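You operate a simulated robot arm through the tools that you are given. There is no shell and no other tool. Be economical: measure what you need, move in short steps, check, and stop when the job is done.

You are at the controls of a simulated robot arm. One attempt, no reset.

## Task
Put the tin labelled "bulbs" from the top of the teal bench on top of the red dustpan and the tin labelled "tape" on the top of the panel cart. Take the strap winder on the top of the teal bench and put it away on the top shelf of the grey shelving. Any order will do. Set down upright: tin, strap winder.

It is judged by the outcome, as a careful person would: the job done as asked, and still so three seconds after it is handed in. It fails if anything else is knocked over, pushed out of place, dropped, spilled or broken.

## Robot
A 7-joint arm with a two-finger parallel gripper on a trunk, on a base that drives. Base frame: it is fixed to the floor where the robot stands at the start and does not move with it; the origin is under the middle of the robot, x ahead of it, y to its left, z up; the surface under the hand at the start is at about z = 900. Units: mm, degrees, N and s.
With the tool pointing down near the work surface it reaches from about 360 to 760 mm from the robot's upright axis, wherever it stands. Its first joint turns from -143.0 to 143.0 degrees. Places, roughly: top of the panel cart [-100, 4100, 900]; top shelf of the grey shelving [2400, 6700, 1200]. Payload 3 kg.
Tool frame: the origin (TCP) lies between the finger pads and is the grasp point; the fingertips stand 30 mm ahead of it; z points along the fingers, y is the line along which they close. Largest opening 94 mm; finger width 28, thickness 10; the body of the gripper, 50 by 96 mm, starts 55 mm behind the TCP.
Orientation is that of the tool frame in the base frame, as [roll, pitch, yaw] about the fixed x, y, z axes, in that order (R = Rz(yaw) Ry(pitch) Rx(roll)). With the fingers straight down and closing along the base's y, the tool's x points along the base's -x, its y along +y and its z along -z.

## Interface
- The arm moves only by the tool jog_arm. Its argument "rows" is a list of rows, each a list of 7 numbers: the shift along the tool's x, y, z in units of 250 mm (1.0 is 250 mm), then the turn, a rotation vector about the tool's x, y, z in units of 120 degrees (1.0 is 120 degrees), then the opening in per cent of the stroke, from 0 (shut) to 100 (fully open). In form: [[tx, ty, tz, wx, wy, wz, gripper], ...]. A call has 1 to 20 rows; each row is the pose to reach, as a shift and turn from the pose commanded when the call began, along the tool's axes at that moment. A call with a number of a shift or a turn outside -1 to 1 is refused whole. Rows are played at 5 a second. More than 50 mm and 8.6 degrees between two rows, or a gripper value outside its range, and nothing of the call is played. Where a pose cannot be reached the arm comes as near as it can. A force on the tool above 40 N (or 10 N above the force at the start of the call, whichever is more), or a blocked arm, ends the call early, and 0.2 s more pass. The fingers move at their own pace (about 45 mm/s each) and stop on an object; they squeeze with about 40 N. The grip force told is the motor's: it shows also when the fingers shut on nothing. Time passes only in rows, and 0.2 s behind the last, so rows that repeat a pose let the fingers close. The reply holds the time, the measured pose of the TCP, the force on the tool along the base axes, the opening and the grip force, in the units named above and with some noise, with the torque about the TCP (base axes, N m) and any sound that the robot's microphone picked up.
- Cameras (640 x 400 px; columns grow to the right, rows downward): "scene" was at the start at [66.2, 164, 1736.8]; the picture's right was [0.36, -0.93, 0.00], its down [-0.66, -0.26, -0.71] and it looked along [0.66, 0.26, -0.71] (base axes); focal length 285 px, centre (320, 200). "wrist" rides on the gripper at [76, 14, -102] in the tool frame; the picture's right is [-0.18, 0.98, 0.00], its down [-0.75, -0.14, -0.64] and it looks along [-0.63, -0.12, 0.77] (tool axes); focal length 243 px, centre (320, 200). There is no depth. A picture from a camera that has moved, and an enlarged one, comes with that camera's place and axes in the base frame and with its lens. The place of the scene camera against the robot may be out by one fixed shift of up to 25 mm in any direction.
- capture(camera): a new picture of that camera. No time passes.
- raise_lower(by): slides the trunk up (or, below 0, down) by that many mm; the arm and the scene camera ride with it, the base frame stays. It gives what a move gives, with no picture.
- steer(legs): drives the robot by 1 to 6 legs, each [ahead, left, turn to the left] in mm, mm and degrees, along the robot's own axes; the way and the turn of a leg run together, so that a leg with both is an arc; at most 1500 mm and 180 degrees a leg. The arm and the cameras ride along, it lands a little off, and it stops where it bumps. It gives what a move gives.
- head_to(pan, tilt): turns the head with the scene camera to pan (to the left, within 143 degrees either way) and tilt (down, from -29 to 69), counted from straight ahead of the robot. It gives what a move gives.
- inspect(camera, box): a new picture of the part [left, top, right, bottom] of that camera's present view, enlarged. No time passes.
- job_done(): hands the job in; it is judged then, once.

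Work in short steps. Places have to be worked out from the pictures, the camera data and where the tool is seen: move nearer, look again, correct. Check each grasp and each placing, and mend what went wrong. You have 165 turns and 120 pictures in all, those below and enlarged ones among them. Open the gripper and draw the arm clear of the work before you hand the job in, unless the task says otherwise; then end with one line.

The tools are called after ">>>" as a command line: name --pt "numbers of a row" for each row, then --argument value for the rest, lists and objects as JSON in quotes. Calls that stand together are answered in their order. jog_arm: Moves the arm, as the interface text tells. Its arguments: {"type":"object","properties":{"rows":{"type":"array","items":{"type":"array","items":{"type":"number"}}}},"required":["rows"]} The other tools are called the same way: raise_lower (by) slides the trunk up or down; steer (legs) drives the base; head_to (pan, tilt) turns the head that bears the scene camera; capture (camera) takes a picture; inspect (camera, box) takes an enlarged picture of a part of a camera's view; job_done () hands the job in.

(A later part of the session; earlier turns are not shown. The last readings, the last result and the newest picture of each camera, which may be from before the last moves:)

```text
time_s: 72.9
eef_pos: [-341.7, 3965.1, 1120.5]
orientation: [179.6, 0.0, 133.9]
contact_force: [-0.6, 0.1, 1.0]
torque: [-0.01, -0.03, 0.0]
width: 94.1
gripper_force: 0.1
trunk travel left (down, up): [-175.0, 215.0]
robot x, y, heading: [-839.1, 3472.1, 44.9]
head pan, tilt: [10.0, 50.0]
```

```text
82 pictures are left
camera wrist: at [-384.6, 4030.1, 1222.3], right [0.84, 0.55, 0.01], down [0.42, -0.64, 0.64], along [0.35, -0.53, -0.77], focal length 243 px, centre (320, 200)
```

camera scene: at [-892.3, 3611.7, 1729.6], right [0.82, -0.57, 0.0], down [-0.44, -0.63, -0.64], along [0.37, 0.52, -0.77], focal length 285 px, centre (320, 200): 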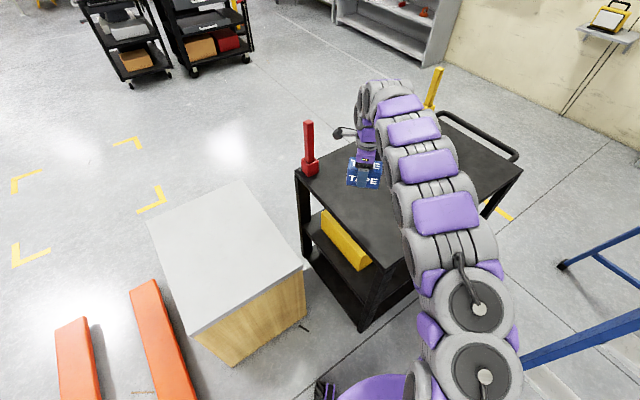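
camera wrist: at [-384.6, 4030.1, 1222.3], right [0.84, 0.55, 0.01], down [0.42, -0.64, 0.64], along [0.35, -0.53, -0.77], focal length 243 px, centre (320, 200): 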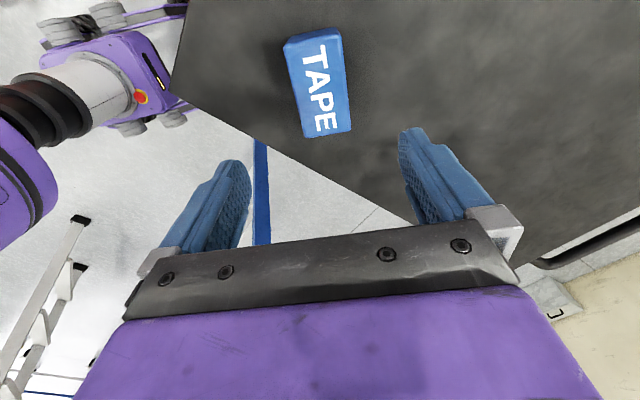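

Tape stands upright on the cart. I retract the arm, then retrace the route back to the bench in front of the winder.

>>> jog_arm --pt "0.015 -0.16 -0.02 0 0 0 100" --pt "0.03 -0.32 -0.04 0 0 0 100" --pt "0.045 -0.48 -0.06 0 0 0 100" --pt "0.06 -0.64 -0.08 0 0 0 100" --pt "0.075 -0.8 -0.1 0 0 0 100" --pt "0.088 -0.96 -0.12 0 0 0 100"

>>> steer --legs '[[0, 0, -45], [0, -810, 0], [-860, 0, 0], [0, -1500, 0], [0, -570, 0]]'

>>> head_to --pan 0 --tilt 30

>>> capture --camera "scene"

```text
time_s: 74.3
eef_pos: [-533.1, 3815.3, 1149.4]
orientation: [179.7, 0.2, 133.9]
contact_force: [0.4, -0.3, 0.0]
torque: [0.0, -0.03, -0.05]
width: 93.9
gripper_force: 0.0
trunk travel left (down, up): [-175.0, 215.0]
robot x, y, heading: [-836.2, 3474.9, 45.4]
head pan, tilt: [10.0, 50.0]
```

```text
time_s: 94.7
eef_pos: [-1222.0, 624.3, 1148.9]
orientation: [179.6, 0.0, 89.0]
contact_force: [-0.4, 0.2, -0.1]
torque: [0.01, -0.01, 0.03]
width: 94.0
gripper_force: 0.1
trunk travel left (down, up): [-175.0, 215.0]
robot x, y, heading: [-1679.0, 596.0, 0.3]
head pan, tilt: [10.0, 50.0]
```

```text
time_s: 95.5
eef_pos: [-1222.9, 624.2, 1149.0]
orientation: [179.7, 0.1, 89.0]
contact_force: [-0.2, 0.4, -0.4]
torque: [-0.01, 0.01, 0.01]
width: 93.8
gripper_force: 0.1
trunk travel left (down, up): [-175.0, 215.0]
robot x, y, heading: [-1681.3, 594.6, 0.2]
head pan, tilt: [0.0, 30.0]
```

```text
81 pictures are left
camera scene: at [-1601.4, 726.5, 1759.4], right [0.01, -1.0, 0.0], down [-0.5, 0.0, -0.86], along [0.86, 0.01, -0.5], focal length 285 px, centre (320, 200)
```

scene: 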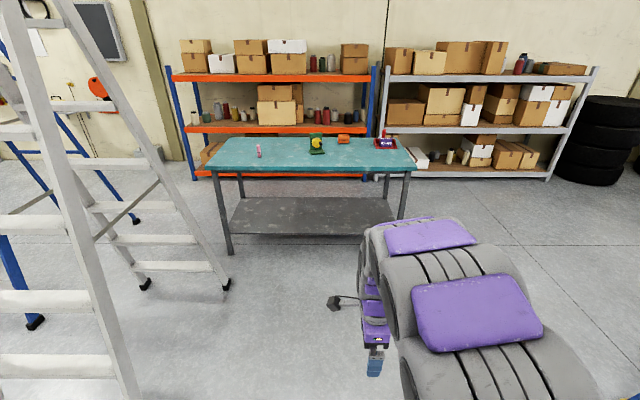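

All clear ahead. Drive up to the bench.

>>> steer --legs '[[1500, 0, 0], [220, 0, 0]]'

>>> head_to --pan 15 --tilt 50

>>> capture --camera "wrist"

>>> capture --camera "scene"

```text
time_s: 104.3
eef_pos: [508.9, 583.5, 1148.4]
orientation: [179.7, 0.1, 87.1]
contact_force: [0.3, -0.2, -0.5]
torque: [-0.01, 0.0, 0.01]
width: 93.8
gripper_force: 0.0
trunk travel left (down, up): [-175.0, 215.0]
robot x, y, heading: [46.1, 567.8, -1.9]
head pan, tilt: [0.0, 30.0]
```

```text
time_s: 105.1
eef_pos: [507.0, 584.3, 1148.6]
orientation: [179.6, 0.0, 87.0]
contact_force: [0.0, 0.7, 0.4]
torque: [0.03, -0.01, -0.02]
width: 93.8
gripper_force: 0.1
trunk travel left (down, up): [-175.0, 215.0]
robot x, y, heading: [50.2, 569.8, -1.6]
head pan, tilt: [15.0, 50.0]
```

```text
80 pictures are left
camera wrist: at [524.4, 659.1, 1250.9], right [0.97, -0.23, 0.01], down [-0.18, -0.74, 0.64], along [-0.15, -0.62, -0.77], focal length 243 px, centre (320, 200)
```

wrist: 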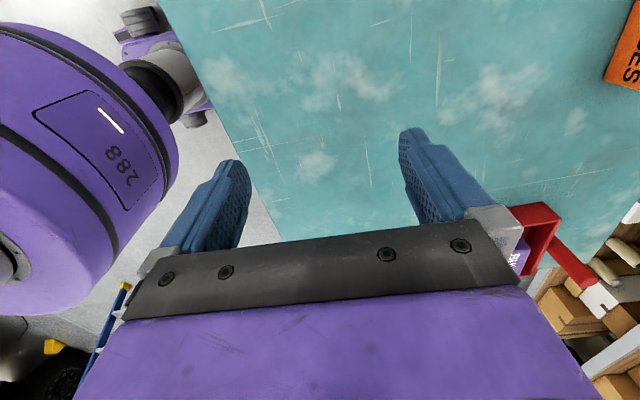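

```text
79 pictures are left
camera scene: at [118.2, 720.6, 1730.0], right [0.23, -0.97, 0.0], down [-0.75, -0.18, -0.64], along [0.62, 0.15, -0.77], focal length 285 px, centre (320, 200)
```

scene: 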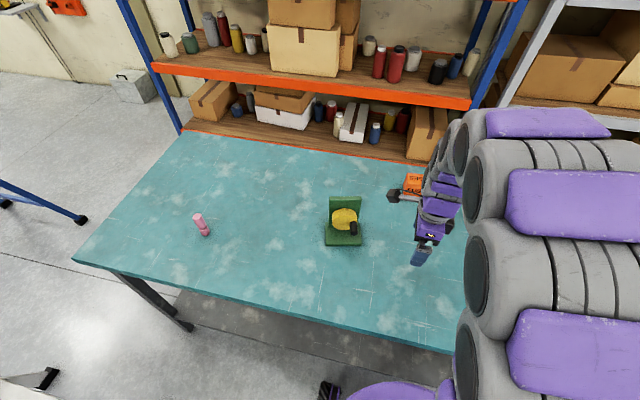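

>>> inspect --camera "scene" --box '[300, 180, 390, 255]'

```text
5.33 times, centred on (345, 218) of scene
camera zoom: at [118.2, 720.6, 1730.0], right [0.23, -0.97, 0.0], down [-0.75, -0.18, -0.64], along [0.62, 0.15, -0.77], focal length 1519 px, centre (187, 107)
```

zoom: 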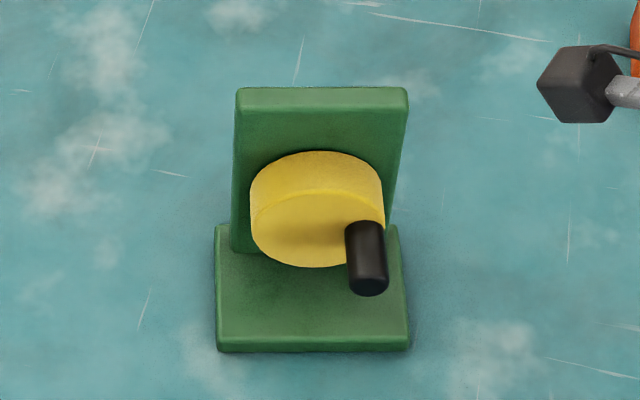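

The winder has a vertical plate with the drum low on its front; the plate's top ~45 mm is free, so I will pinch that plate from above. I shift left 230 and position the wrist camera to view it from the +y side.

>>> steer --legs '[[0, 230, 1.7]]'

>>> jog_arm --pt "0.11 0.1 -0.04 0 0 -0.026 100" --pt "0.22 0.2 -0.08 0 0 -0.052 100" --pt "0.34 0.3 -0.12 0 0 -0.078 100" --pt "0.45 0.4 -0.16 0 0 -0.104 100" --pt "0.568 0.495 -0.204 0 0 -0.129 100"

>>> capture --camera "wrist"

```text
time_s: 106.8
eef_pos: [509.6, 819.2, 1148.4]
orientation: [179.7, -0.3, 88.7]
contact_force: [0.4, 0.0, -0.7]
torque: [0.0, 0.02, 0.02]
width: 94.1
gripper_force: 0.0
trunk travel left (down, up): [-175.0, 215.0]
robot x, y, heading: [50.7, 800.5, -0.0]
head pan, tilt: [15.0, 50.0]
```

```text
time_s: 108.0
eef_pos: [637.3, 960.7, 1200.3]
orientation: [179.6, 0.0, 104.1]
contact_force: [0.8, -0.3, 0.2]
torque: [0.01, 0.02, 0.03]
width: 94.0
gripper_force: 0.0
trunk travel left (down, up): [-175.0, 215.0]
robot x, y, heading: [51.7, 798.8, 0.1]
head pan, tilt: [15.0, 50.0]
```

```text
77 pictures are left
camera wrist: at [631.3, 1037.6, 1302.7], right [1.0, 0.06, 0.01], down [0.04, -0.77, 0.64], along [0.04, -0.64, -0.77], focal length 243 px, centre (320, 200)
```

wrist: 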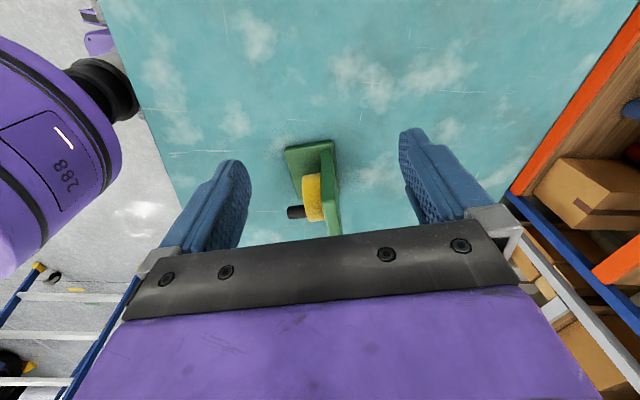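

>>> inspect --camera "wrist" --box '[260, 120, 390, 245]'

```text
3.20 times, centred on (325, 182) of wrist
camera zoom: at [631.3, 1037.6, 1302.7], right [1.0, 0.06, 0.01], down [0.04, -0.77, 0.64], along [0.04, -0.64, -0.77], focal length 776 px, centre (304, 256)
```

zoom: 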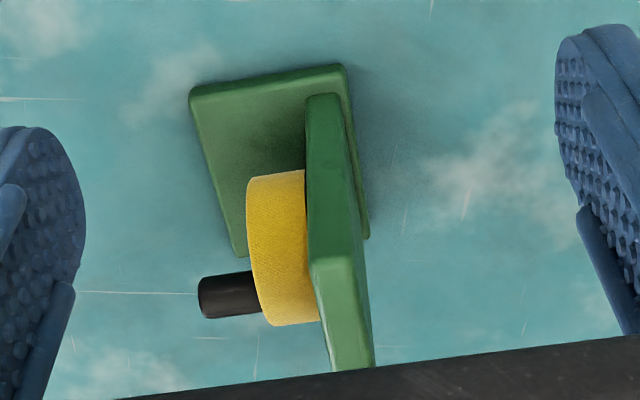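

Winder: vertical plate ≈18 mm thick, top at z≈1056, centre ≈[668,783], plane at yaw ≈103°. I go above it, stop at z≈1110 and look.

>>> jog_arm --pt "-0.18 -0.013 0 0 0 0.003 100" --pt "-0.36 -0.026 0 0 0 0.006 100" --pt "-0.54 -0.04 0 0 0 0.009 100" --pt "-0.721 -0.053 0 0 0 0.009 100" --pt "-0.721 -0.053 0.15 0 0 0.009 100" --pt "-0.721 -0.053 0.3 0 0 0.009 100" --pt "-0.721 -0.053 0.36 0 0 0.009 100" --pt "-0.721 -0.053 0.36 0 0 0.009 100"

>>> capture --camera "wrist"

>>> inspect --camera "scene" --box '[280, 140, 440, 260]'

```text
time_s: 109.8
eef_pos: [665.2, 782.5, 1112.4]
orientation: [179.6, -0.2, 103.0]
contact_force: [0.1, 0.8, 0.1]
torque: [-0.02, 0.0, 0.02]
width: 94.0
gripper_force: 0.0
trunk travel left (down, up): [-175.0, 215.0]
robot x, y, heading: [52.6, 799.6, -0.2]
head pan, tilt: [15.0, 50.0]
```

```text
75 pictures are left
camera wrist: at [661.7, 859.4, 1214.0], right [1.0, 0.04, 0.01], down [0.03, -0.77, 0.64], along [0.03, -0.64, -0.77], focal length 243 px, centre (320, 200)
```

wrist: 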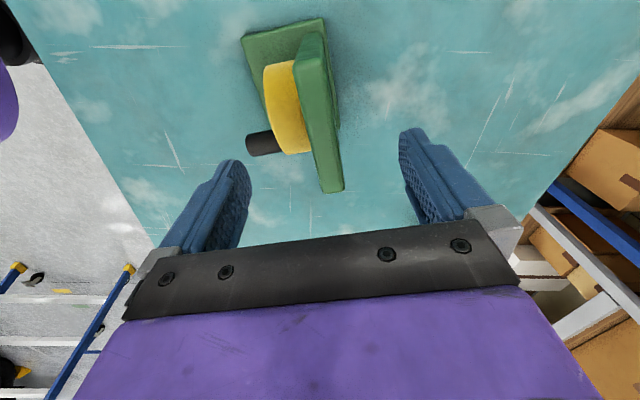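

```text
3.33 times, centred on (360, 200) of scene
camera zoom: at [118.5, 950.9, 1730.0], right [0.26, -0.97, 0.0], down [-0.74, -0.2, -0.64], along [0.62, 0.17, -0.77], focal length 950 px, centre (187, 200)
```

zoom: 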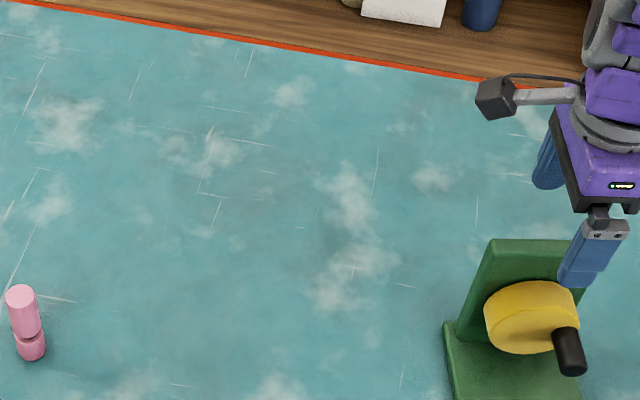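

>>> inspect --camera "wrist" --box '[230, 10, 420, 210]'

```text
2.00 times, centred on (325, 110) of wrist
camera zoom: at [661.7, 859.4, 1214.0], right [1.0, 0.04, 0.01], down [0.03, -0.77, 0.64], along [0.03, -0.64, -0.77], focal length 485 px, centre (310, 380)
```

zoom: 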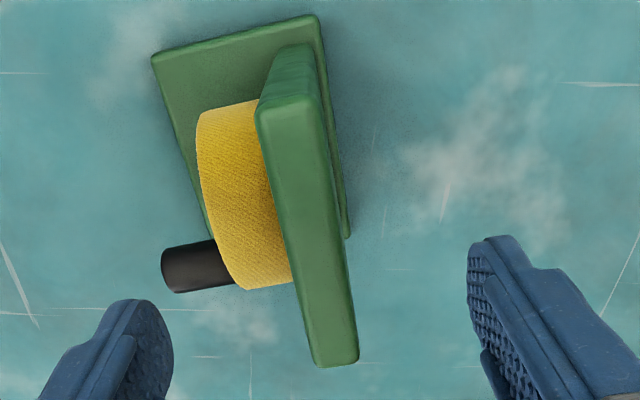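

Centre confirmed [667,784]. Lower to TCP z≈1053 (tips ≈1023, just above the drum) and look.

>>> jog_arm --pt "0.006 0.008 0.12 0 0 0 100" --pt "0.006 0.008 0.2 0 0 0 100" --pt "0.006 0.008 0.234 0 0 0 100" --pt "0.006 0.008 0.234 0 0 0 100"

>>> capture --camera "wrist"

>>> inspect --camera "scene" --box '[340, 180, 460, 270]'

```text
time_s: 110.8
eef_pos: [670.3, 784.3, 1054.5]
orientation: [179.5, -0.1, 103.0]
contact_force: [0.1, -0.2, -0.5]
torque: [0.01, 0.01, 0.01]
width: 94.0
gripper_force: 0.0
trunk travel left (down, up): [-175.0, 215.0]
robot x, y, heading: [52.8, 797.8, -0.2]
head pan, tilt: [15.0, 50.0]
```

```text
72 pictures are left
camera wrist: at [665.7, 861.6, 1157.0], right [1.0, 0.04, 0.01], down [0.03, -0.77, 0.64], along [0.03, -0.64, -0.77], focal length 243 px, centre (320, 200)
```

wrist: 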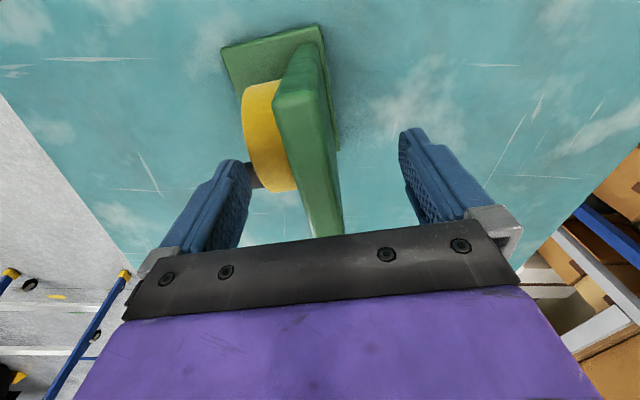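

```text
4.44 times, centred on (400, 225) of scene
camera zoom: at [118.5, 951.0, 1730.0], right [0.26, -0.97, 0.0], down [-0.74, -0.2, -0.64], along [0.62, 0.17, -0.77], focal length 1266 px, centre (-36, 89)
```

zoom: 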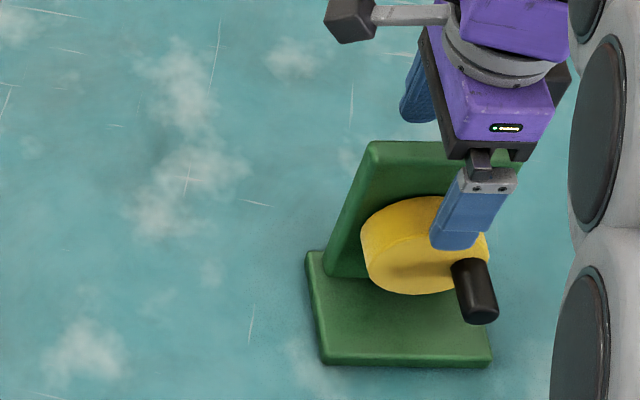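

The front finger is just above the drum and clear of the handle. Close on the plate.

>>> jog_arm --pt "0 0 0 0 0 0 50" --pt "0 0 0 0 0 0 25" --pt "0 0 0 0 0 0 0" --pt "0 0 0 0 0 0 0" --pt "0 0 0 0 0 0 0" --pt "0 0 0 0 0 0 0" --pt "0 0 0 0 0 0 0"

>>> capture --camera "wrist"

```text
time_s: 112.4
eef_pos: [669.9, 785.1, 1056.1]
orientation: [179.5, -0.1, 103.0]
contact_force: [-2.5, 0.2, 4.3]
torque: [0.08, 0.16, 0.05]
width: 24.2
gripper_force: 39.4
trunk travel left (down, up): [-175.0, 215.0]
robot x, y, heading: [52.0, 801.3, -0.1]
head pan, tilt: [15.0, 50.0]
```

```text
70 pictures are left
camera wrist: at [665.4, 861.7, 1157.3], right [1.0, 0.04, 0.01], down [0.03, -0.77, 0.64], along [0.03, -0.64, -0.77], focal length 243 px, centre (320, 200)
```

wrist: 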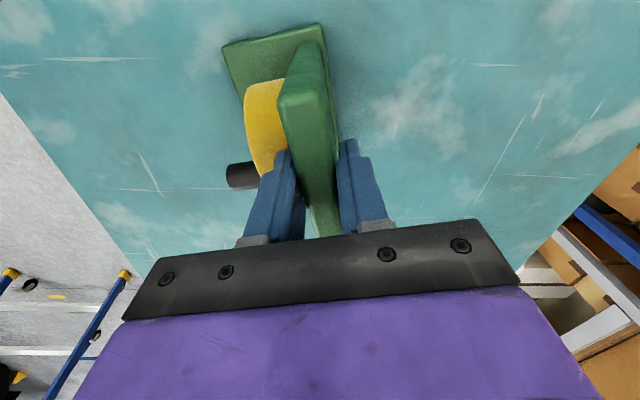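

Gripped, 24 mm. Lift gently and check for slip or tilt.

>>> jog_arm --pt "0 0 -0.04 0 0 0 0" --pt "0 0 -0.1 0 0 0 0" --pt "0 0 -0.2 0 0 0 0" --pt "0 0 -0.3 0 0 0 0" --pt "0 0 -0.4 0 0 0 0" --pt "0 0 -0.4 0 0 0 0"

>>> capture --camera "wrist"

>>> inspect --camera "scene" --box '[340, 130, 500, 270]'

```text
time_s: 113.8
eef_pos: [669.1, 784.6, 1153.3]
orientation: [179.7, -0.1, 103.0]
contact_force: [1.1, -0.1, -5.8]
torque: [-0.01, -0.08, 0.04]
width: 24.1
gripper_force: 40.4
trunk travel left (down, up): [-175.0, 215.0]
robot x, y, heading: [49.2, 804.0, -0.2]
head pan, tilt: [15.0, 50.0]
```

```text
69 pictures are left
camera wrist: at [664.7, 861.7, 1256.0], right [1.0, 0.04, 0.01], down [0.03, -0.77, 0.64], along [0.03, -0.64, -0.77], focal length 243 px, centre (320, 200)
```

wrist: 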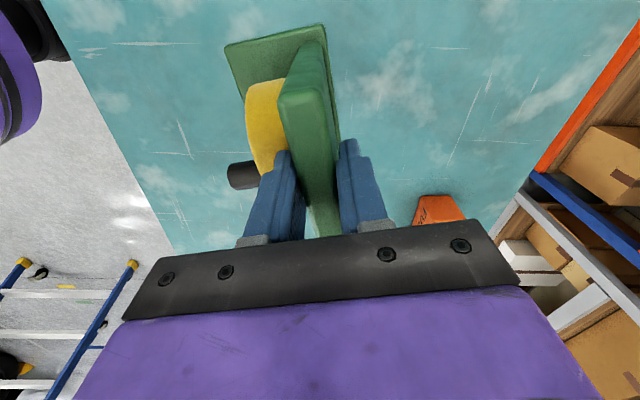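

```text
2.86 times, centred on (420, 200) of scene
camera zoom: at [119.9, 951.0, 1729.9], right [0.26, -0.97, 0.0], down [-0.74, -0.2, -0.64], along [0.62, 0.17, -0.77], focal length 814 px, centre (34, 200)
```

zoom: 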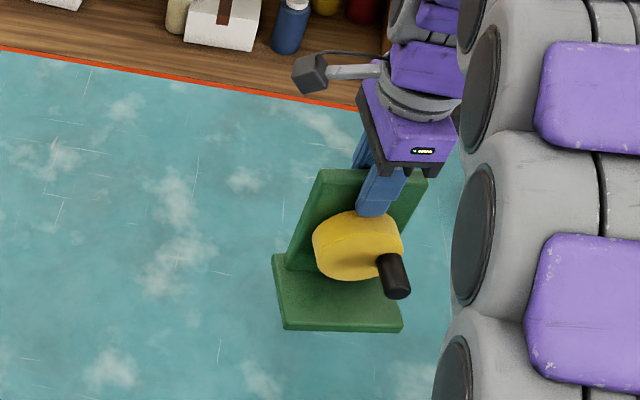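

Held firmly and level. I retract the arm and raise it, then back away from the bench.

>>> jog_arm --pt "0.034 -0.148 -0.04 0 0 0 0" --pt "0.068 -0.296 -0.08 0 0 0 0" --pt "0.103 -0.444 -0.12 0 0 0 0" --pt "0.137 -0.592 -0.16 0 0 0 0" --pt "0.171 -0.74 -0.2 0 0 0 0"

>>> steer --legs '[[-1500, 0, 0], [-250, 0, 0], [0, 1500, 0], [0, 420, 0]]'

>>> head_to --pan 95 --tilt 25

>>> capture --camera "scene"

```text
time_s: 115.0
eef_pos: [476.8, 785.4, 1202.7]
orientation: [179.5, -0.1, 103.0]
contact_force: [0.4, 0.7, -5.2]
torque: [0.04, -0.07, 0.0]
width: 23.9
gripper_force: 40.0
trunk travel left (down, up): [-175.0, 215.0]
robot x, y, heading: [57.7, 802.3, 0.1]
head pan, tilt: [15.0, 50.0]
```

```text
time_s: 133.0
eef_pos: [-1222.5, 2716.3, 1200.9]
orientation: [179.5, -0.4, 102.6]
contact_force: [-0.6, -1.1, -6.0]
torque: [-0.04, -0.07, 0.0]
width: 24.0
gripper_force: 39.6
trunk travel left (down, up): [-175.0, 215.0]
robot x, y, heading: [-1649.0, 2741.5, -0.4]
head pan, tilt: [15.0, 50.0]
```

```text
time_s: 134.5
eef_pos: [-1225.2, 2719.3, 1202.8]
orientation: [179.6, -0.2, 102.6]
contact_force: [0.4, -0.9, -5.1]
torque: [0.0, -0.08, 0.02]
width: 24.2
gripper_force: 40.1
trunk travel left (down, up): [-175.0, 215.0]
robot x, y, heading: [-1646.9, 2734.4, -0.4]
head pan, tilt: [95.0, 25.0]
```

```text
67 pictures are left
camera scene: at [-1665.3, 2963.1, 1767.4], right [1.0, 0.08, 0.0], down [0.03, -0.42, -0.91], along [-0.07, 0.9, -0.42], focal length 285 px, centre (320, 200)
```

scene: 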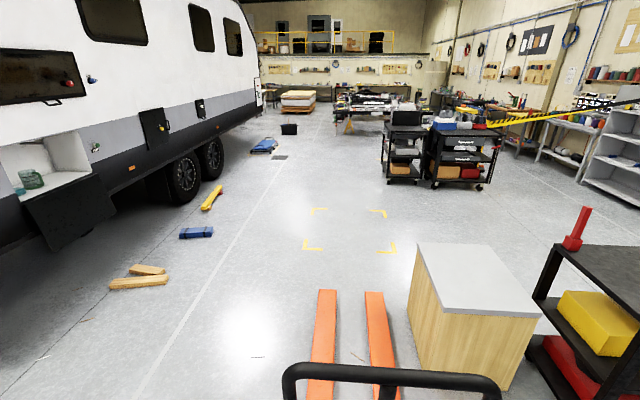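

Left of the pallet jack (x<−1850) there is a clear lane to x≈−3160. I inspect the yellow striped boom near the shelf before going on.

>>> head_to --pan 55 --tilt 12

>>> capture --camera "scene"

>>> inspect --camera "scene" --box '[120, 60, 400, 235]'

```text
time_s: 135.6
eef_pos: [-1224.7, 2717.4, 1201.9]
orientation: [179.6, -0.2, 102.6]
contact_force: [0.5, 0.0, -5.6]
torque: [0.04, -0.06, -0.02]
width: 24.0
gripper_force: 40.3
trunk travel left (down, up): [-175.0, 215.0]
robot x, y, heading: [-1647.9, 2740.4, -0.4]
head pan, tilt: [55.0, 12.0]
```

```text
66 pictures are left
camera scene: at [-1603.9, 2946.2, 1788.5], right [0.82, -0.58, 0.0], down [-0.12, -0.17, -0.98], along [0.57, 0.8, -0.21], focal length 285 px, centre (320, 200)
```

scene: 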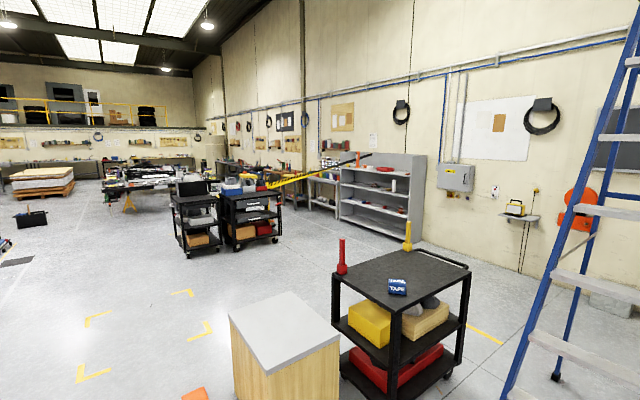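

```text
2.29 times, centred on (260, 148) of scene
camera zoom: at [-1603.9, 2946.2, 1788.5], right [0.82, -0.58, 0.0], down [-0.12, -0.17, -0.98], along [0.57, 0.8, -0.21], focal length 651 px, centre (457, 320)
```

zoom: 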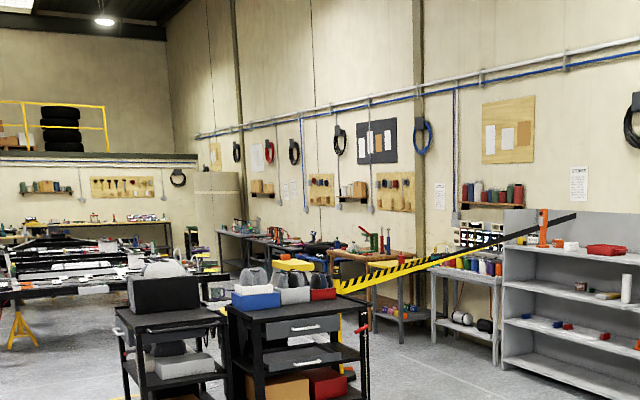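

The way around the back of the cart is open. I drive: back 700, left to y≈5400, then ahead to x≈600.

>>> steer --legs '[[-700, 0, 0], [0, 1500, 0], [0, 1160, 0], [1500, 0, 0]]'

>>> head_to --pan 20 --tilt 20

>>> capture --camera "scene"

```text
time_s: 158.8
eef_pos: [-405.7, 5238.2, 1202.2]
orientation: [179.5, -0.3, 99.0]
contact_force: [-0.1, -0.3, -5.5]
torque: [0.02, -0.04, 0.0]
width: 23.9
gripper_force: 40.1
trunk travel left (down, up): [-175.0, 215.0]
robot x, y, heading: [-830.1, 5283.4, -3.9]
head pan, tilt: [55.0, 12.0]
```

```text
time_s: 159.8
eef_pos: [-407.7, 5239.6, 1202.7]
orientation: [179.4, -0.4, 99.0]
contact_force: [1.0, 0.3, -4.9]
torque: [0.01, -0.07, -0.05]
width: 24.2
gripper_force: 40.2
trunk travel left (down, up): [-175.0, 215.0]
robot x, y, heading: [-831.0, 5283.2, -4.0]
head pan, tilt: [20.0, 20.0]
```

```text
64 pictures are left
camera scene: at [-739.8, 5444.9, 1775.5], right [0.28, -0.96, 0.0], down [-0.33, -0.1, -0.94], along [0.9, 0.26, -0.34], focal length 285 px, centre (320, 200)
```

scene: 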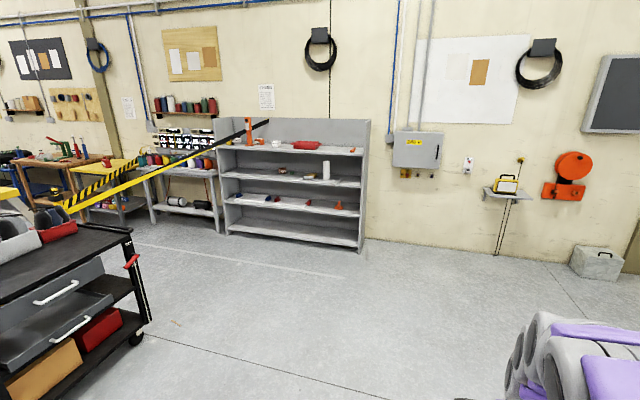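

The shelf front is at x≈2330, y≈5800–7650; free stretch on the top shelf seems between the red bin and right end. Drive nearer.

>>> steer --legs '[[1500, 0, 4], [800, 0, 0], [0, 1000, 0]]'

>>> head_to --pan 10 --tilt 25

>>> capture --camera "scene"

```text
time_s: 175.9
eef_pos: [1876.5, 6260.2, 1202.4]
orientation: [179.4, -0.4, 104.1]
contact_force: [0.8, 0.1, -4.8]
torque: [0.02, -0.07, 0.01]
width: 24.2
gripper_force: 40.0
trunk travel left (down, up): [-175.0, 215.0]
robot x, y, heading: [1454.2, 6271.2, 1.5]
head pan, tilt: [20.0, 20.0]
```

```text
time_s: 176.7
eef_pos: [1875.6, 6262.9, 1201.6]
orientation: [179.4, -0.2, 104.2]
contact_force: [-0.2, -0.1, -6.5]
torque: [0.01, -0.1, 0.04]
width: 24.1
gripper_force: 40.2
trunk travel left (down, up): [-175.0, 215.0]
robot x, y, heading: [1450.1, 6274.4, 1.3]
head pan, tilt: [10.0, 25.0]
```

```text
63 pictures are left
camera scene: at [1529.4, 6421.6, 1767.4], right [0.2, -0.98, 0.0], down [-0.42, -0.08, -0.91], along [0.89, 0.18, -0.42], focal length 285 px, centre (320, 200)
```

scene: 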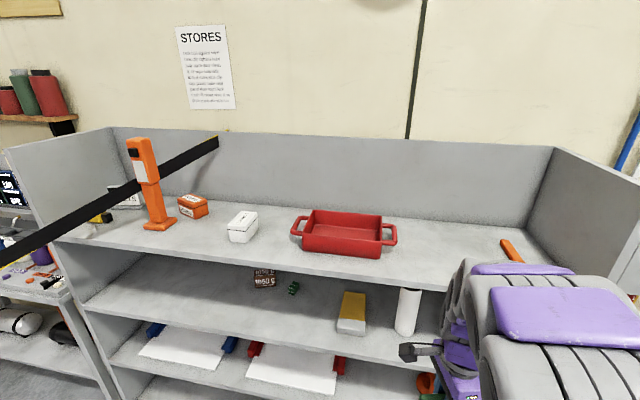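

Free space on the top shelf: y≈5990–6310, x≈2190–2610. I raise the trunk, shift right ~115 and go ahead 290.

>>> raise_lower --by 210

>>> steer --legs '[[0, -115, -1.3], [250, 0, 0]]'

>>> head_to --pan 5 --tilt 45

>>> capture --camera "scene"

>>> capture --camera "wrist"

```text
time_s: 178.9
eef_pos: [1875.7, 6263.1, 1412.7]
orientation: [179.4, -0.3, 104.1]
contact_force: [0.2, 1.1, -5.5]
torque: [0.01, -0.07, 0.01]
width: 24.1
gripper_force: 40.2
trunk travel left (down, up): [-385.0, 5.0]
robot x, y, heading: [1449.6, 6270.7, 1.2]
head pan, tilt: [10.0, 25.0]
```

```text
time_s: 181.5
eef_pos: [2122.8, 6081.7, 1412.2]
orientation: [178.8, -2.2, 102.7]
contact_force: [1.1, -1.6, -5.5]
torque: [-0.11, -0.01, 0.0]
width: 24.2
gripper_force: 40.1
trunk travel left (down, up): [-385.0, 5.0]
robot x, y, heading: [1702.0, 6148.5, -0.1]
head pan, tilt: [10.0, 25.0]
```

```text
time_s: 182.4
eef_pos: [2124.8, 6085.7, 1411.6]
orientation: [179.0, -1.8, 102.4]
contact_force: [-0.4, -1.0, -5.4]
torque: [-0.02, -0.09, -0.02]
width: 24.4
gripper_force: 39.8
trunk travel left (down, up): [-385.0, 5.0]
robot x, y, heading: [1704.8, 6139.4, 0.1]
head pan, tilt: [5.0, 45.0]
```

```text
62 pictures are left
camera scene: at [1774.8, 6266.1, 1947.9], right [0.09, -1.0, -0.01], down [-0.71, -0.06, -0.71], along [0.7, 0.07, -0.71], focal length 285 px, centre (320, 200)
```

scene: 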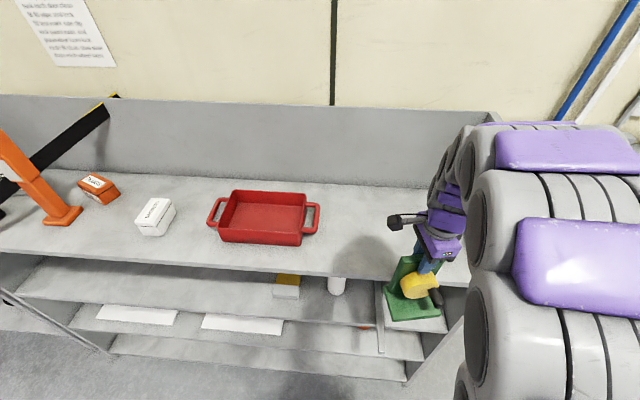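

```text
61 pictures are left
camera wrist: at [2121.3, 6159.2, 1516.5], right [1.0, 0.03, 0.01], down [0.02, -0.79, 0.62], along [0.03, -0.61, -0.79], focal length 243 px, centre (320, 200)
```

wrist: 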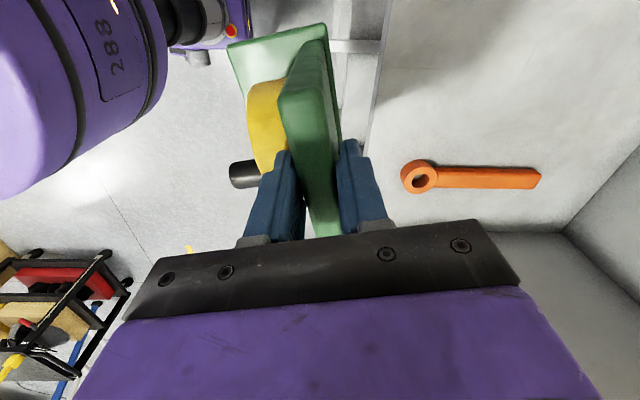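

The tool shows a ~2° tilt and a sideways shift after that drive; I take another reading with a null move to see whether it is settling.

>>> jog_arm --pt "0 0 0 0 0 0 0" --pt "0 0 0 0 0 0 0" --pt "0 0 0 0 0 0 0"

>>> head_to --pan 0 --tilt 69

>>> capture --camera "scene"

```text
time_s: 183.2
eef_pos: [2125.4, 6113.5, 1413.3]
orientation: [179.1, -1.0, 102.7]
contact_force: [-0.3, -0.6, -5.2]
torque: [0.04, -0.08, 0.01]
width: 23.9
gripper_force: 39.5
trunk travel left (down, up): [-385.0, 5.0]
robot x, y, heading: [1704.3, 6145.6, -0.3]
head pan, tilt: [5.0, 45.0]
```

```text
time_s: 184.1
eef_pos: [2125.2, 6120.6, 1411.9]
orientation: [179.2, -0.7, 102.7]
contact_force: [-0.7, -0.5, -5.1]
torque: [0.06, -0.04, 0.02]
width: 24.3
gripper_force: 40.1
trunk travel left (down, up): [-385.0, 5.0]
robot x, y, heading: [1702.7, 6149.9, 0.3]
head pan, tilt: [0.0, 68.8]
```

```text
60 pictures are left
camera scene: at [1749.5, 6309.1, 1915.5], right [0.0, -1.0, 0.02], down [-0.93, -0.01, -0.36], along [0.36, -0.01, -0.93], focal length 285 px, centre (320, 200)
```

scene: 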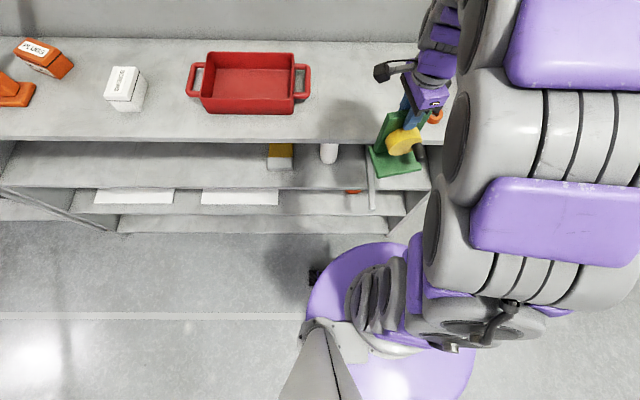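

It is settling (base sway). The arm can reach the spot from here: I move in to TCP ≈[2370,6165] at the same height.

>>> jog_arm --pt "-0.007 0.166 0 0 0 0 0" --pt "-0.013 0.332 0 0 0 0 0" --pt "-0.02 0.498 0 0 0 0 0" --pt "-0.027 0.664 0 0 0 0 0" --pt "-0.033 0.83 0 0 0 0 0" --pt "-0.04 0.985 0 0 0 0 0" --pt "-0.04 0.985 0 0 0 0 0" --pt "-0.04 0.985 0 0 0 0 0" --pt "-0.04 0.985 0 0 0 0 0" --pt "-0.04 0.985 0 0 0 0 0"

>>> head_to --pan 0 --tilt 50

>>> capture --camera "scene"

>>> capture --camera "wrist"

```text
time_s: 186.2
eef_pos: [2367.2, 6143.8, 1415.8]
orientation: [179.3, -1.4, 102.5]
contact_force: [-0.3, -0.7, -6.1]
torque: [-0.02, -0.01, -0.04]
width: 24.1
gripper_force: 40.4
trunk travel left (down, up): [-385.0, 5.0]
robot x, y, heading: [1703.9, 6144.7, -0.1]
head pan, tilt: [0.0, 68.8]
```

```text
time_s: 187.1
eef_pos: [2369.0, 6126.9, 1415.8]
orientation: [179.1, -1.9, 102.4]
contact_force: [0.7, -2.8, -5.6]
torque: [-0.01, 0.0, -0.02]
width: 24.1
gripper_force: 39.8
trunk travel left (down, up): [-385.0, 5.0]
robot x, y, heading: [1703.7, 6143.1, 0.2]
head pan, tilt: [0.0, 50.0]
```

```text
59 pictures are left
camera scene: at [1773.1, 6228.1, 1942.6], right [0.0, -1.0, -0.02], down [-0.77, 0.02, -0.64], along [0.64, 0.02, -0.77], focal length 285 px, centre (320, 200)
```

scene: 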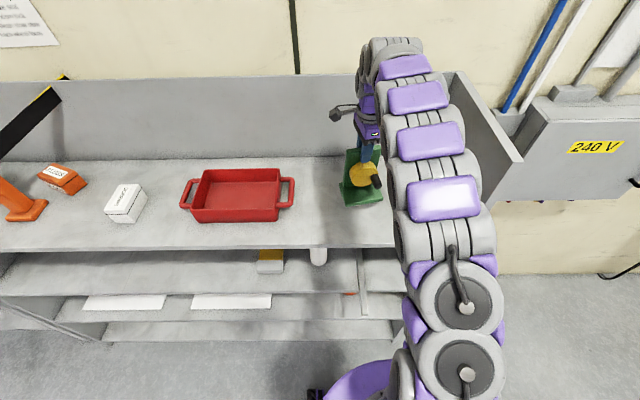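

```text
58 pictures are left
camera wrist: at [2365.0, 6200.8, 1520.8], right [1.0, 0.03, 0.01], down [0.02, -0.79, 0.61], along [0.03, -0.61, -0.79], focal length 243 px, centre (320, 200)
```

wrist: 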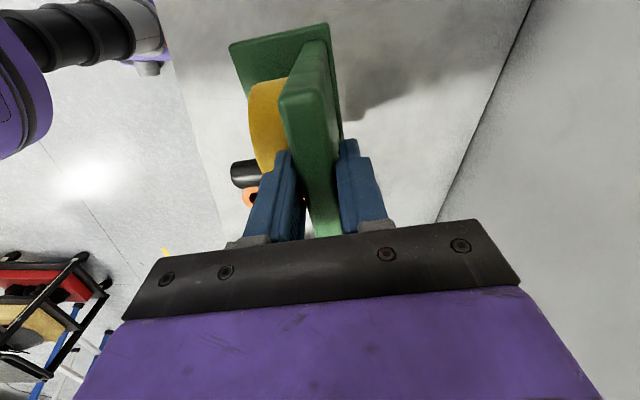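

The robot sways slowly with the trunk high. I hold still and watch the readings.

>>> jog_arm --pt "0 0 0 0 0 0 0" --pt "0 0 0 0 0 0 0"

>>> jog_arm --pt "0 0 0 0 0 0 0" --pt "0 0 0 0 0 0 0"

>>> jog_arm --pt "0 0 0 0 0 0 0" --pt "0 0 0 0 0 0 0"

>>> jog_arm --pt "0 0 0 0 0 0 0" --pt "0 0 0 0 0 0 0" --pt "0 0 0 0 0 0 0" --pt "0 0 0 0 0 0 0" --pt "0 0 0 0 0 0 0" --pt "0 0 0 0 0 0 0" --pt "0 0 0 0 0 0 0"

```text
time_s: 187.7
eef_pos: [2370.3, 6163.6, 1416.7]
orientation: [179.2, -0.7, 102.8]
contact_force: [0.7, -0.3, -5.2]
torque: [0.03, -0.03, 0.01]
width: 24.2
gripper_force: 40.0
trunk travel left (down, up): [-385.0, 5.0]
robot x, y, heading: [1701.2, 6148.8, 0.1]
head pan, tilt: [0.0, 50.0]
```

```text
time_s: 188.5
eef_pos: [2363.4, 6202.9, 1416.9]
orientation: [179.4, 0.4, 103.2]
contact_force: [0.0, 0.2, -5.9]
torque: [0.03, -0.11, 0.0]
width: 24.4
gripper_force: 39.8
trunk travel left (down, up): [-385.0, 5.0]
robot x, y, heading: [1704.0, 6154.3, 0.1]
head pan, tilt: [0.0, 50.0]
stopped in row 2: the arm was blocked; the commanded pose is now the measured one
```

```text
time_s: 189.1
eef_pos: [2364.3, 6186.3, 1417.7]
orientation: [179.2, -0.2, 103.1]
contact_force: [0.5, 0.1, -6.1]
torque: [0.03, -0.06, 0.0]
width: 24.6
gripper_force: 40.3
trunk travel left (down, up): [-385.0, 5.0]
robot x, y, heading: [1699.7, 6156.1, 0.2]
head pan, tilt: [0.0, 50.0]
```

```text
time_s: 190.7
eef_pos: [2364.3, 6157.1, 1417.8]
orientation: [179.1, -1.0, 103.1]
contact_force: [-0.5, 0.1, -5.8]
torque: [0.02, -0.05, 0.0]
width: 24.2
gripper_force: 39.9
trunk travel left (down, up): [-385.0, 5.0]
robot x, y, heading: [1704.1, 6150.1, 0.2]
head pan, tilt: [0.0, 50.0]
```

>>> jog_arm --pt "0 0 0 0 0 0 0" --pt "0 0 0 0 0 0 0" --pt "0 0 0 0 0 0 0" --pt "0 0 0 0 0 0 0" --pt "0 0 0 0 0 0 0" --pt "0 0 0 0 0 0 0" --pt "0 0 0 0 0 0 0" --pt "0 0 0 0 0 0 0" --pt "0 0 0 0 0 0 0" --pt "0 0 0 0 0 0 0" --pt "0 0 0 0 0 0 0" --pt "0 0 0 0 0 0 0" --pt "0 0 0 0 0 0 0" --pt "0 0 0 0 0 0 0" --pt "0 0 0 0 0 0 0" --pt "0 0 0 0 0 0 0" --pt "0 0 0 0 0 0 0" --pt "0 0 0 0 0 0 0" --pt "0 0 0 0 0 0 0" --pt "0 0 0 0 0 0 0"

>>> jog_arm --pt "0 0 0 0 0 0 0" --pt "0 0 0 0 0 0 0" --pt "0 0 0 0 0 0 0" --pt "0 0 0 0 0 0 0" --pt "0 0 0 0 0 0 0"

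>>> jog_arm --pt "0 0 0 0 0 0 0" --pt "0 0 0 0 0 0 0" --pt "0 0 0 0 0 0 0"

```text
time_s: 194.9
eef_pos: [2365.5, 6190.0, 1416.6]
orientation: [179.3, 0.1, 103.1]
contact_force: [0.3, 0.4, -5.2]
torque: [0.02, -0.05, -0.01]
width: 24.3
gripper_force: 39.7
trunk travel left (down, up): [-385.0, 5.0]
robot x, y, heading: [1702.0, 6156.5, 0.3]
head pan, tilt: [0.0, 50.0]
```

```text
time_s: 196.1
eef_pos: [2365.1, 6170.7, 1418.2]
orientation: [179.2, -0.7, 102.9]
contact_force: [0.0, 0.0, -5.7]
torque: [0.07, -0.05, 0.01]
width: 24.4
gripper_force: 40.0
trunk travel left (down, up): [-385.0, 5.0]
robot x, y, heading: [1700.6, 6149.5, -0.1]
head pan, tilt: [0.0, 50.0]
```

```text
time_s: 196.9
eef_pos: [2364.8, 6176.4, 1417.7]
orientation: [179.2, -0.4, 103.0]
contact_force: [0.7, 0.8, -5.4]
torque: [-0.01, -0.05, 0.0]
width: 24.2
gripper_force: 39.5
trunk travel left (down, up): [-385.0, 5.0]
robot x, y, heading: [1701.5, 6152.9, -0.0]
head pan, tilt: [0.0, 50.0]
```

Nearly damped; mean TCP ≈[2365,6178], base footprint well within the free area. I lower slowly to about 12 mm above.

>>> jog_arm --pt "0 0 0.03 0 0 0 0" --pt "0 0 0.06 0 0 0 0" --pt "0 0 0.09 0 0 0 0" --pt "0 0 0.12 0 0 0 0" --pt "0 0 0.15 0 0 0 0" --pt "0 0 0.18 0 0 0 0" --pt "0 0 0.2 0 0 0 0" --pt "0 0 0.2 0 0 0 0" --pt "0 0 0.2 0 0 0 0" --pt "0 0 0.2 0 0 0 0"

>>> capture --camera "wrist"

>>> inspect --camera "scene" --box '[260, 110, 420, 230]'

```text
time_s: 199.1
eef_pos: [2365.2, 6180.1, 1366.2]
orientation: [179.1, -0.3, 103.0]
contact_force: [-0.2, -0.2, -5.2]
torque: [0.03, -0.08, 0.0]
width: 24.2
gripper_force: 39.7
trunk travel left (down, up): [-385.0, 5.0]
robot x, y, heading: [1704.4, 6152.0, 0.3]
head pan, tilt: [0.0, 50.0]
```

```text
57 pictures are left
camera wrist: at [2360.7, 6256.8, 1469.8], right [1.0, 0.04, 0.01], down [0.02, -0.77, 0.64], along [0.04, -0.63, -0.77], focal length 243 px, centre (320, 200)
```

wrist: 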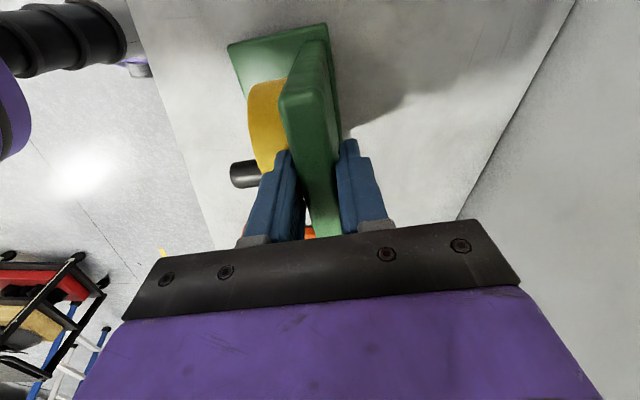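

```text
3.33 times, centred on (340, 170) of scene
camera zoom: at [1773.0, 6282.3, 1940.0], right [0.0, -1.0, 0.0], down [-0.77, 0.0, -0.64], along [0.64, 0.0, -0.77], focal length 950 px, centre (253, 300)
```

zoom: 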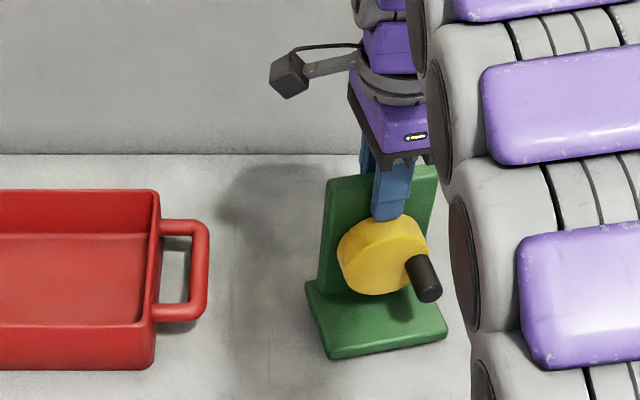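

Good clearance. Lower gently to contact in small steps.

>>> jog_arm --pt "0 0 0.012 0.003 0 0 0" --pt "0 0 0.024 0.003 0 0 0" --pt "0 0 0.034 0.003 0 0 0" --pt "0 0 0.044 0.003 0 0 0" --pt "0 0 0.044 0.003 0 0 0"

```text
time_s: 200.3
eef_pos: [2365.3, 6182.3, 1357.3]
orientation: [179.5, -0.1, 103.0]
contact_force: [3.2, 0.7, 3.9]
torque: [-0.65, -0.02, 0.23]
width: 24.2
gripper_force: 40.0
trunk travel left (down, up): [-385.0, 5.0]
robot x, y, heading: [1703.5, 6156.7, -0.0]
head pan, tilt: [0.0, 50.0]
```

Touching now. A millimetre or two more, then open.

>>> jog_arm --pt "0 0 0.006 0 0 0 0" --pt "0 0 0.01 0 0 0 0" --pt "0 0 0.01 0 0 0 0"

>>> inspect --camera "scene" --box '[300, 140, 400, 220]'

```text
time_s: 201.1
eef_pos: [2365.0, 6182.9, 1355.3]
orientation: [179.4, -0.3, 103.0]
contact_force: [6.7, 1.8, 21.1]
torque: [-0.06, 0.02, 0.18]
width: 24.1
gripper_force: 40.3
trunk travel left (down, up): [-385.0, 5.0]
robot x, y, heading: [1703.1, 6153.5, 0.2]
head pan, tilt: [0.0, 50.0]
```

```text
5.00 times, centred on (350, 180) of scene
camera zoom: at [1769.8, 6285.6, 1940.2], right [0.0, -1.0, 0.0], down [-0.77, 0.0, -0.64], along [0.64, 0.0, -0.77], focal length 1424 px, centre (170, 300)
```

zoom: 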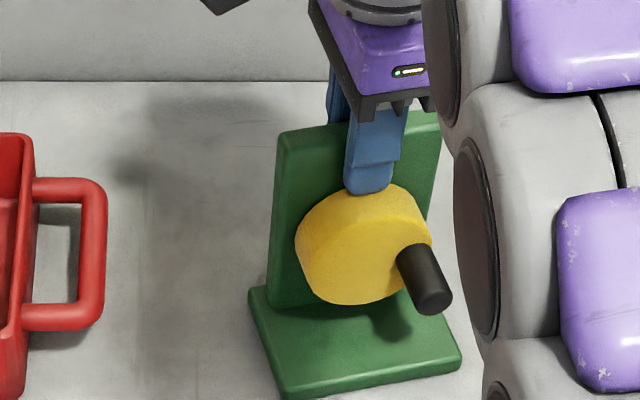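

Firmly down and flat. Open, then lift straight up.

>>> jog_arm --pt "0 0 -0.004 0 0 0 50" --pt "0 0 -0.004 0 0 0 80" --pt "0 0 -0.004 0 0 0 80" --pt "0 0 -0.004 0 0 0 80" --pt "0 0 -0.06 0 0 0 80" --pt "0 0 -0.15 0 0 0 80" --pt "0 0 -0.25 0 0 0 80" --pt "0 0 -0.32 0 0 0 80"

>>> capture --camera "wrist"

>>> capture --camera "scene"

```text
time_s: 202.9
eef_pos: [2364.3, 6181.0, 1436.2]
orientation: [179.7, -0.2, 103.2]
contact_force: [-0.1, 1.0, -0.4]
torque: [0.0, 0.01, 0.01]
width: 75.3
gripper_force: 0.0
trunk travel left (down, up): [-385.0, 5.0]
robot x, y, heading: [1705.5, 6155.3, 0.4]
head pan, tilt: [0.0, 50.0]
```

```text
54 pictures are left
camera wrist: at [2361.1, 6257.9, 1538.4], right [1.0, 0.04, 0.01], down [0.03, -0.77, 0.64], along [0.03, -0.64, -0.77], focal length 243 px, centre (320, 200)
```

wrist: 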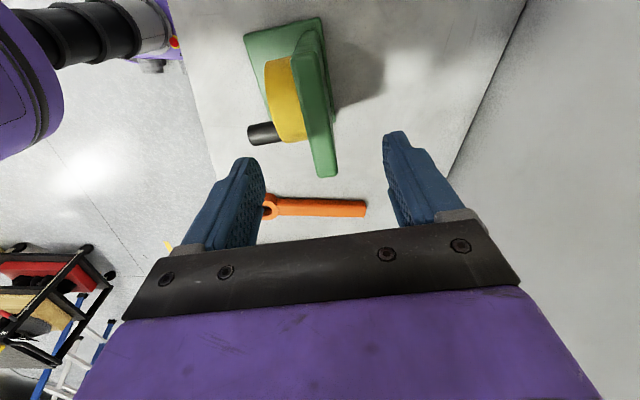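

```text
53 pictures are left
camera scene: at [1771.6, 6284.8, 1939.9], right [0.0, -1.0, 0.0], down [-0.77, 0.0, -0.64], along [0.64, 0.0, -0.77], focal length 285 px, centre (320, 200)
```

scene: 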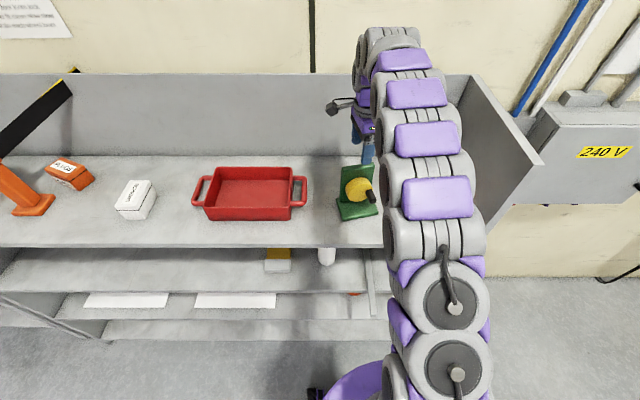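

The winder stands upright on the top shelf. I raise a bit more and back the robot clear.

>>> jog_arm --pt "0 0 -0.15 0 0 0 80" --pt "0 -0.15 -0.2 0 0 0 80" --pt "0 -0.3 -0.2 0 0 0 80" --pt "0 -0.5 -0.2 0 0 0 80" --pt "0 -0.7 -0.2 0 0 0 80"

>>> steer --legs '[[-500, 0, 0]]'

>>> head_to --pan 0 --tilt 30

>>> capture --camera "scene"

>>> head_to --pan -125 --tilt 20

>>> capture --camera "scene"

```text
time_s: 204.1
eef_pos: [2190.6, 6138.2, 1485.5]
orientation: [179.5, -0.3, 102.9]
contact_force: [1.0, 0.2, 0.1]
torque: [0.01, 0.0, 0.02]
width: 75.2
gripper_force: 0.0
trunk travel left (down, up): [-385.0, 5.0]
robot x, y, heading: [1700.3, 6152.6, -0.0]
head pan, tilt: [0.0, 50.0]
```

```text
time_s: 207.0
eef_pos: [1696.5, 6138.9, 1484.7]
orientation: [179.7, -0.2, 103.2]
contact_force: [-0.1, -0.2, 0.2]
torque: [0.01, -0.01, -0.01]
width: 75.3
gripper_force: 0.1
trunk travel left (down, up): [-385.0, 5.0]
robot x, y, heading: [1206.2, 6151.5, 0.7]
head pan, tilt: [0.0, 50.0]
```

```text
time_s: 207.8
eef_pos: [1695.6, 6138.9, 1485.0]
orientation: [179.5, -0.3, 103.2]
contact_force: [0.1, 0.0, -0.7]
torque: [-0.02, 0.01, -0.01]
width: 75.1
gripper_force: 0.2
trunk travel left (down, up): [-385.0, 5.0]
robot x, y, heading: [1205.1, 6153.6, 0.0]
head pan, tilt: [0.0, 30.0]
```

```text
52 pictures are left
camera scene: at [1287.0, 6283.5, 1969.4], right [0.0, -1.0, 0.0], down [-0.5, 0.0, -0.86], along [0.86, 0.0, -0.5], focal length 285 px, centre (320, 200)
```

scene: 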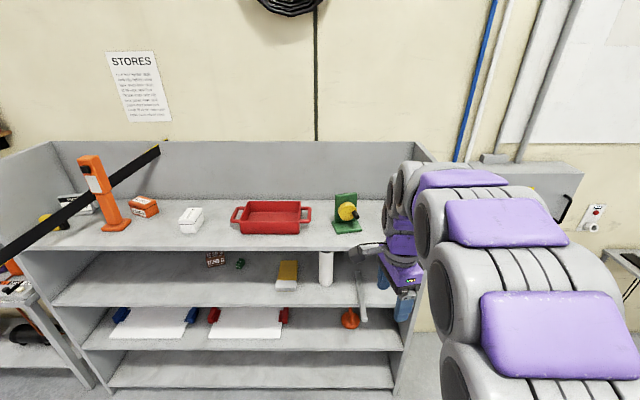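

```text
time_s: 209.9
eef_pos: [1696.7, 6138.5, 1485.8]
orientation: [179.4, -0.2, 103.2]
contact_force: [0.0, 0.4, -0.1]
torque: [0.0, -0.01, 0.0]
width: 75.2
gripper_force: 0.1
trunk travel left (down, up): [-385.0, 5.0]
robot x, y, heading: [1204.9, 6155.4, 0.2]
head pan, tilt: [-125.0, 20.0]
```

```text
51 pictures are left
camera scene: at [1143.1, 6206.5, 1985.9], right [-0.82, 0.57, 0.0], down [0.19, 0.28, -0.94], along [-0.54, -0.77, -0.34], focal length 285 px, centre (320, 200)
```

scene: 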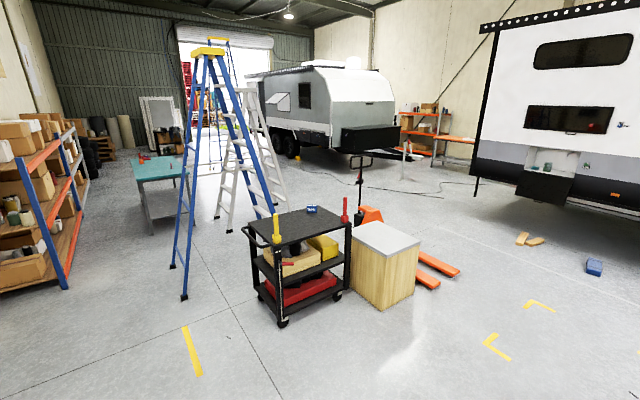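

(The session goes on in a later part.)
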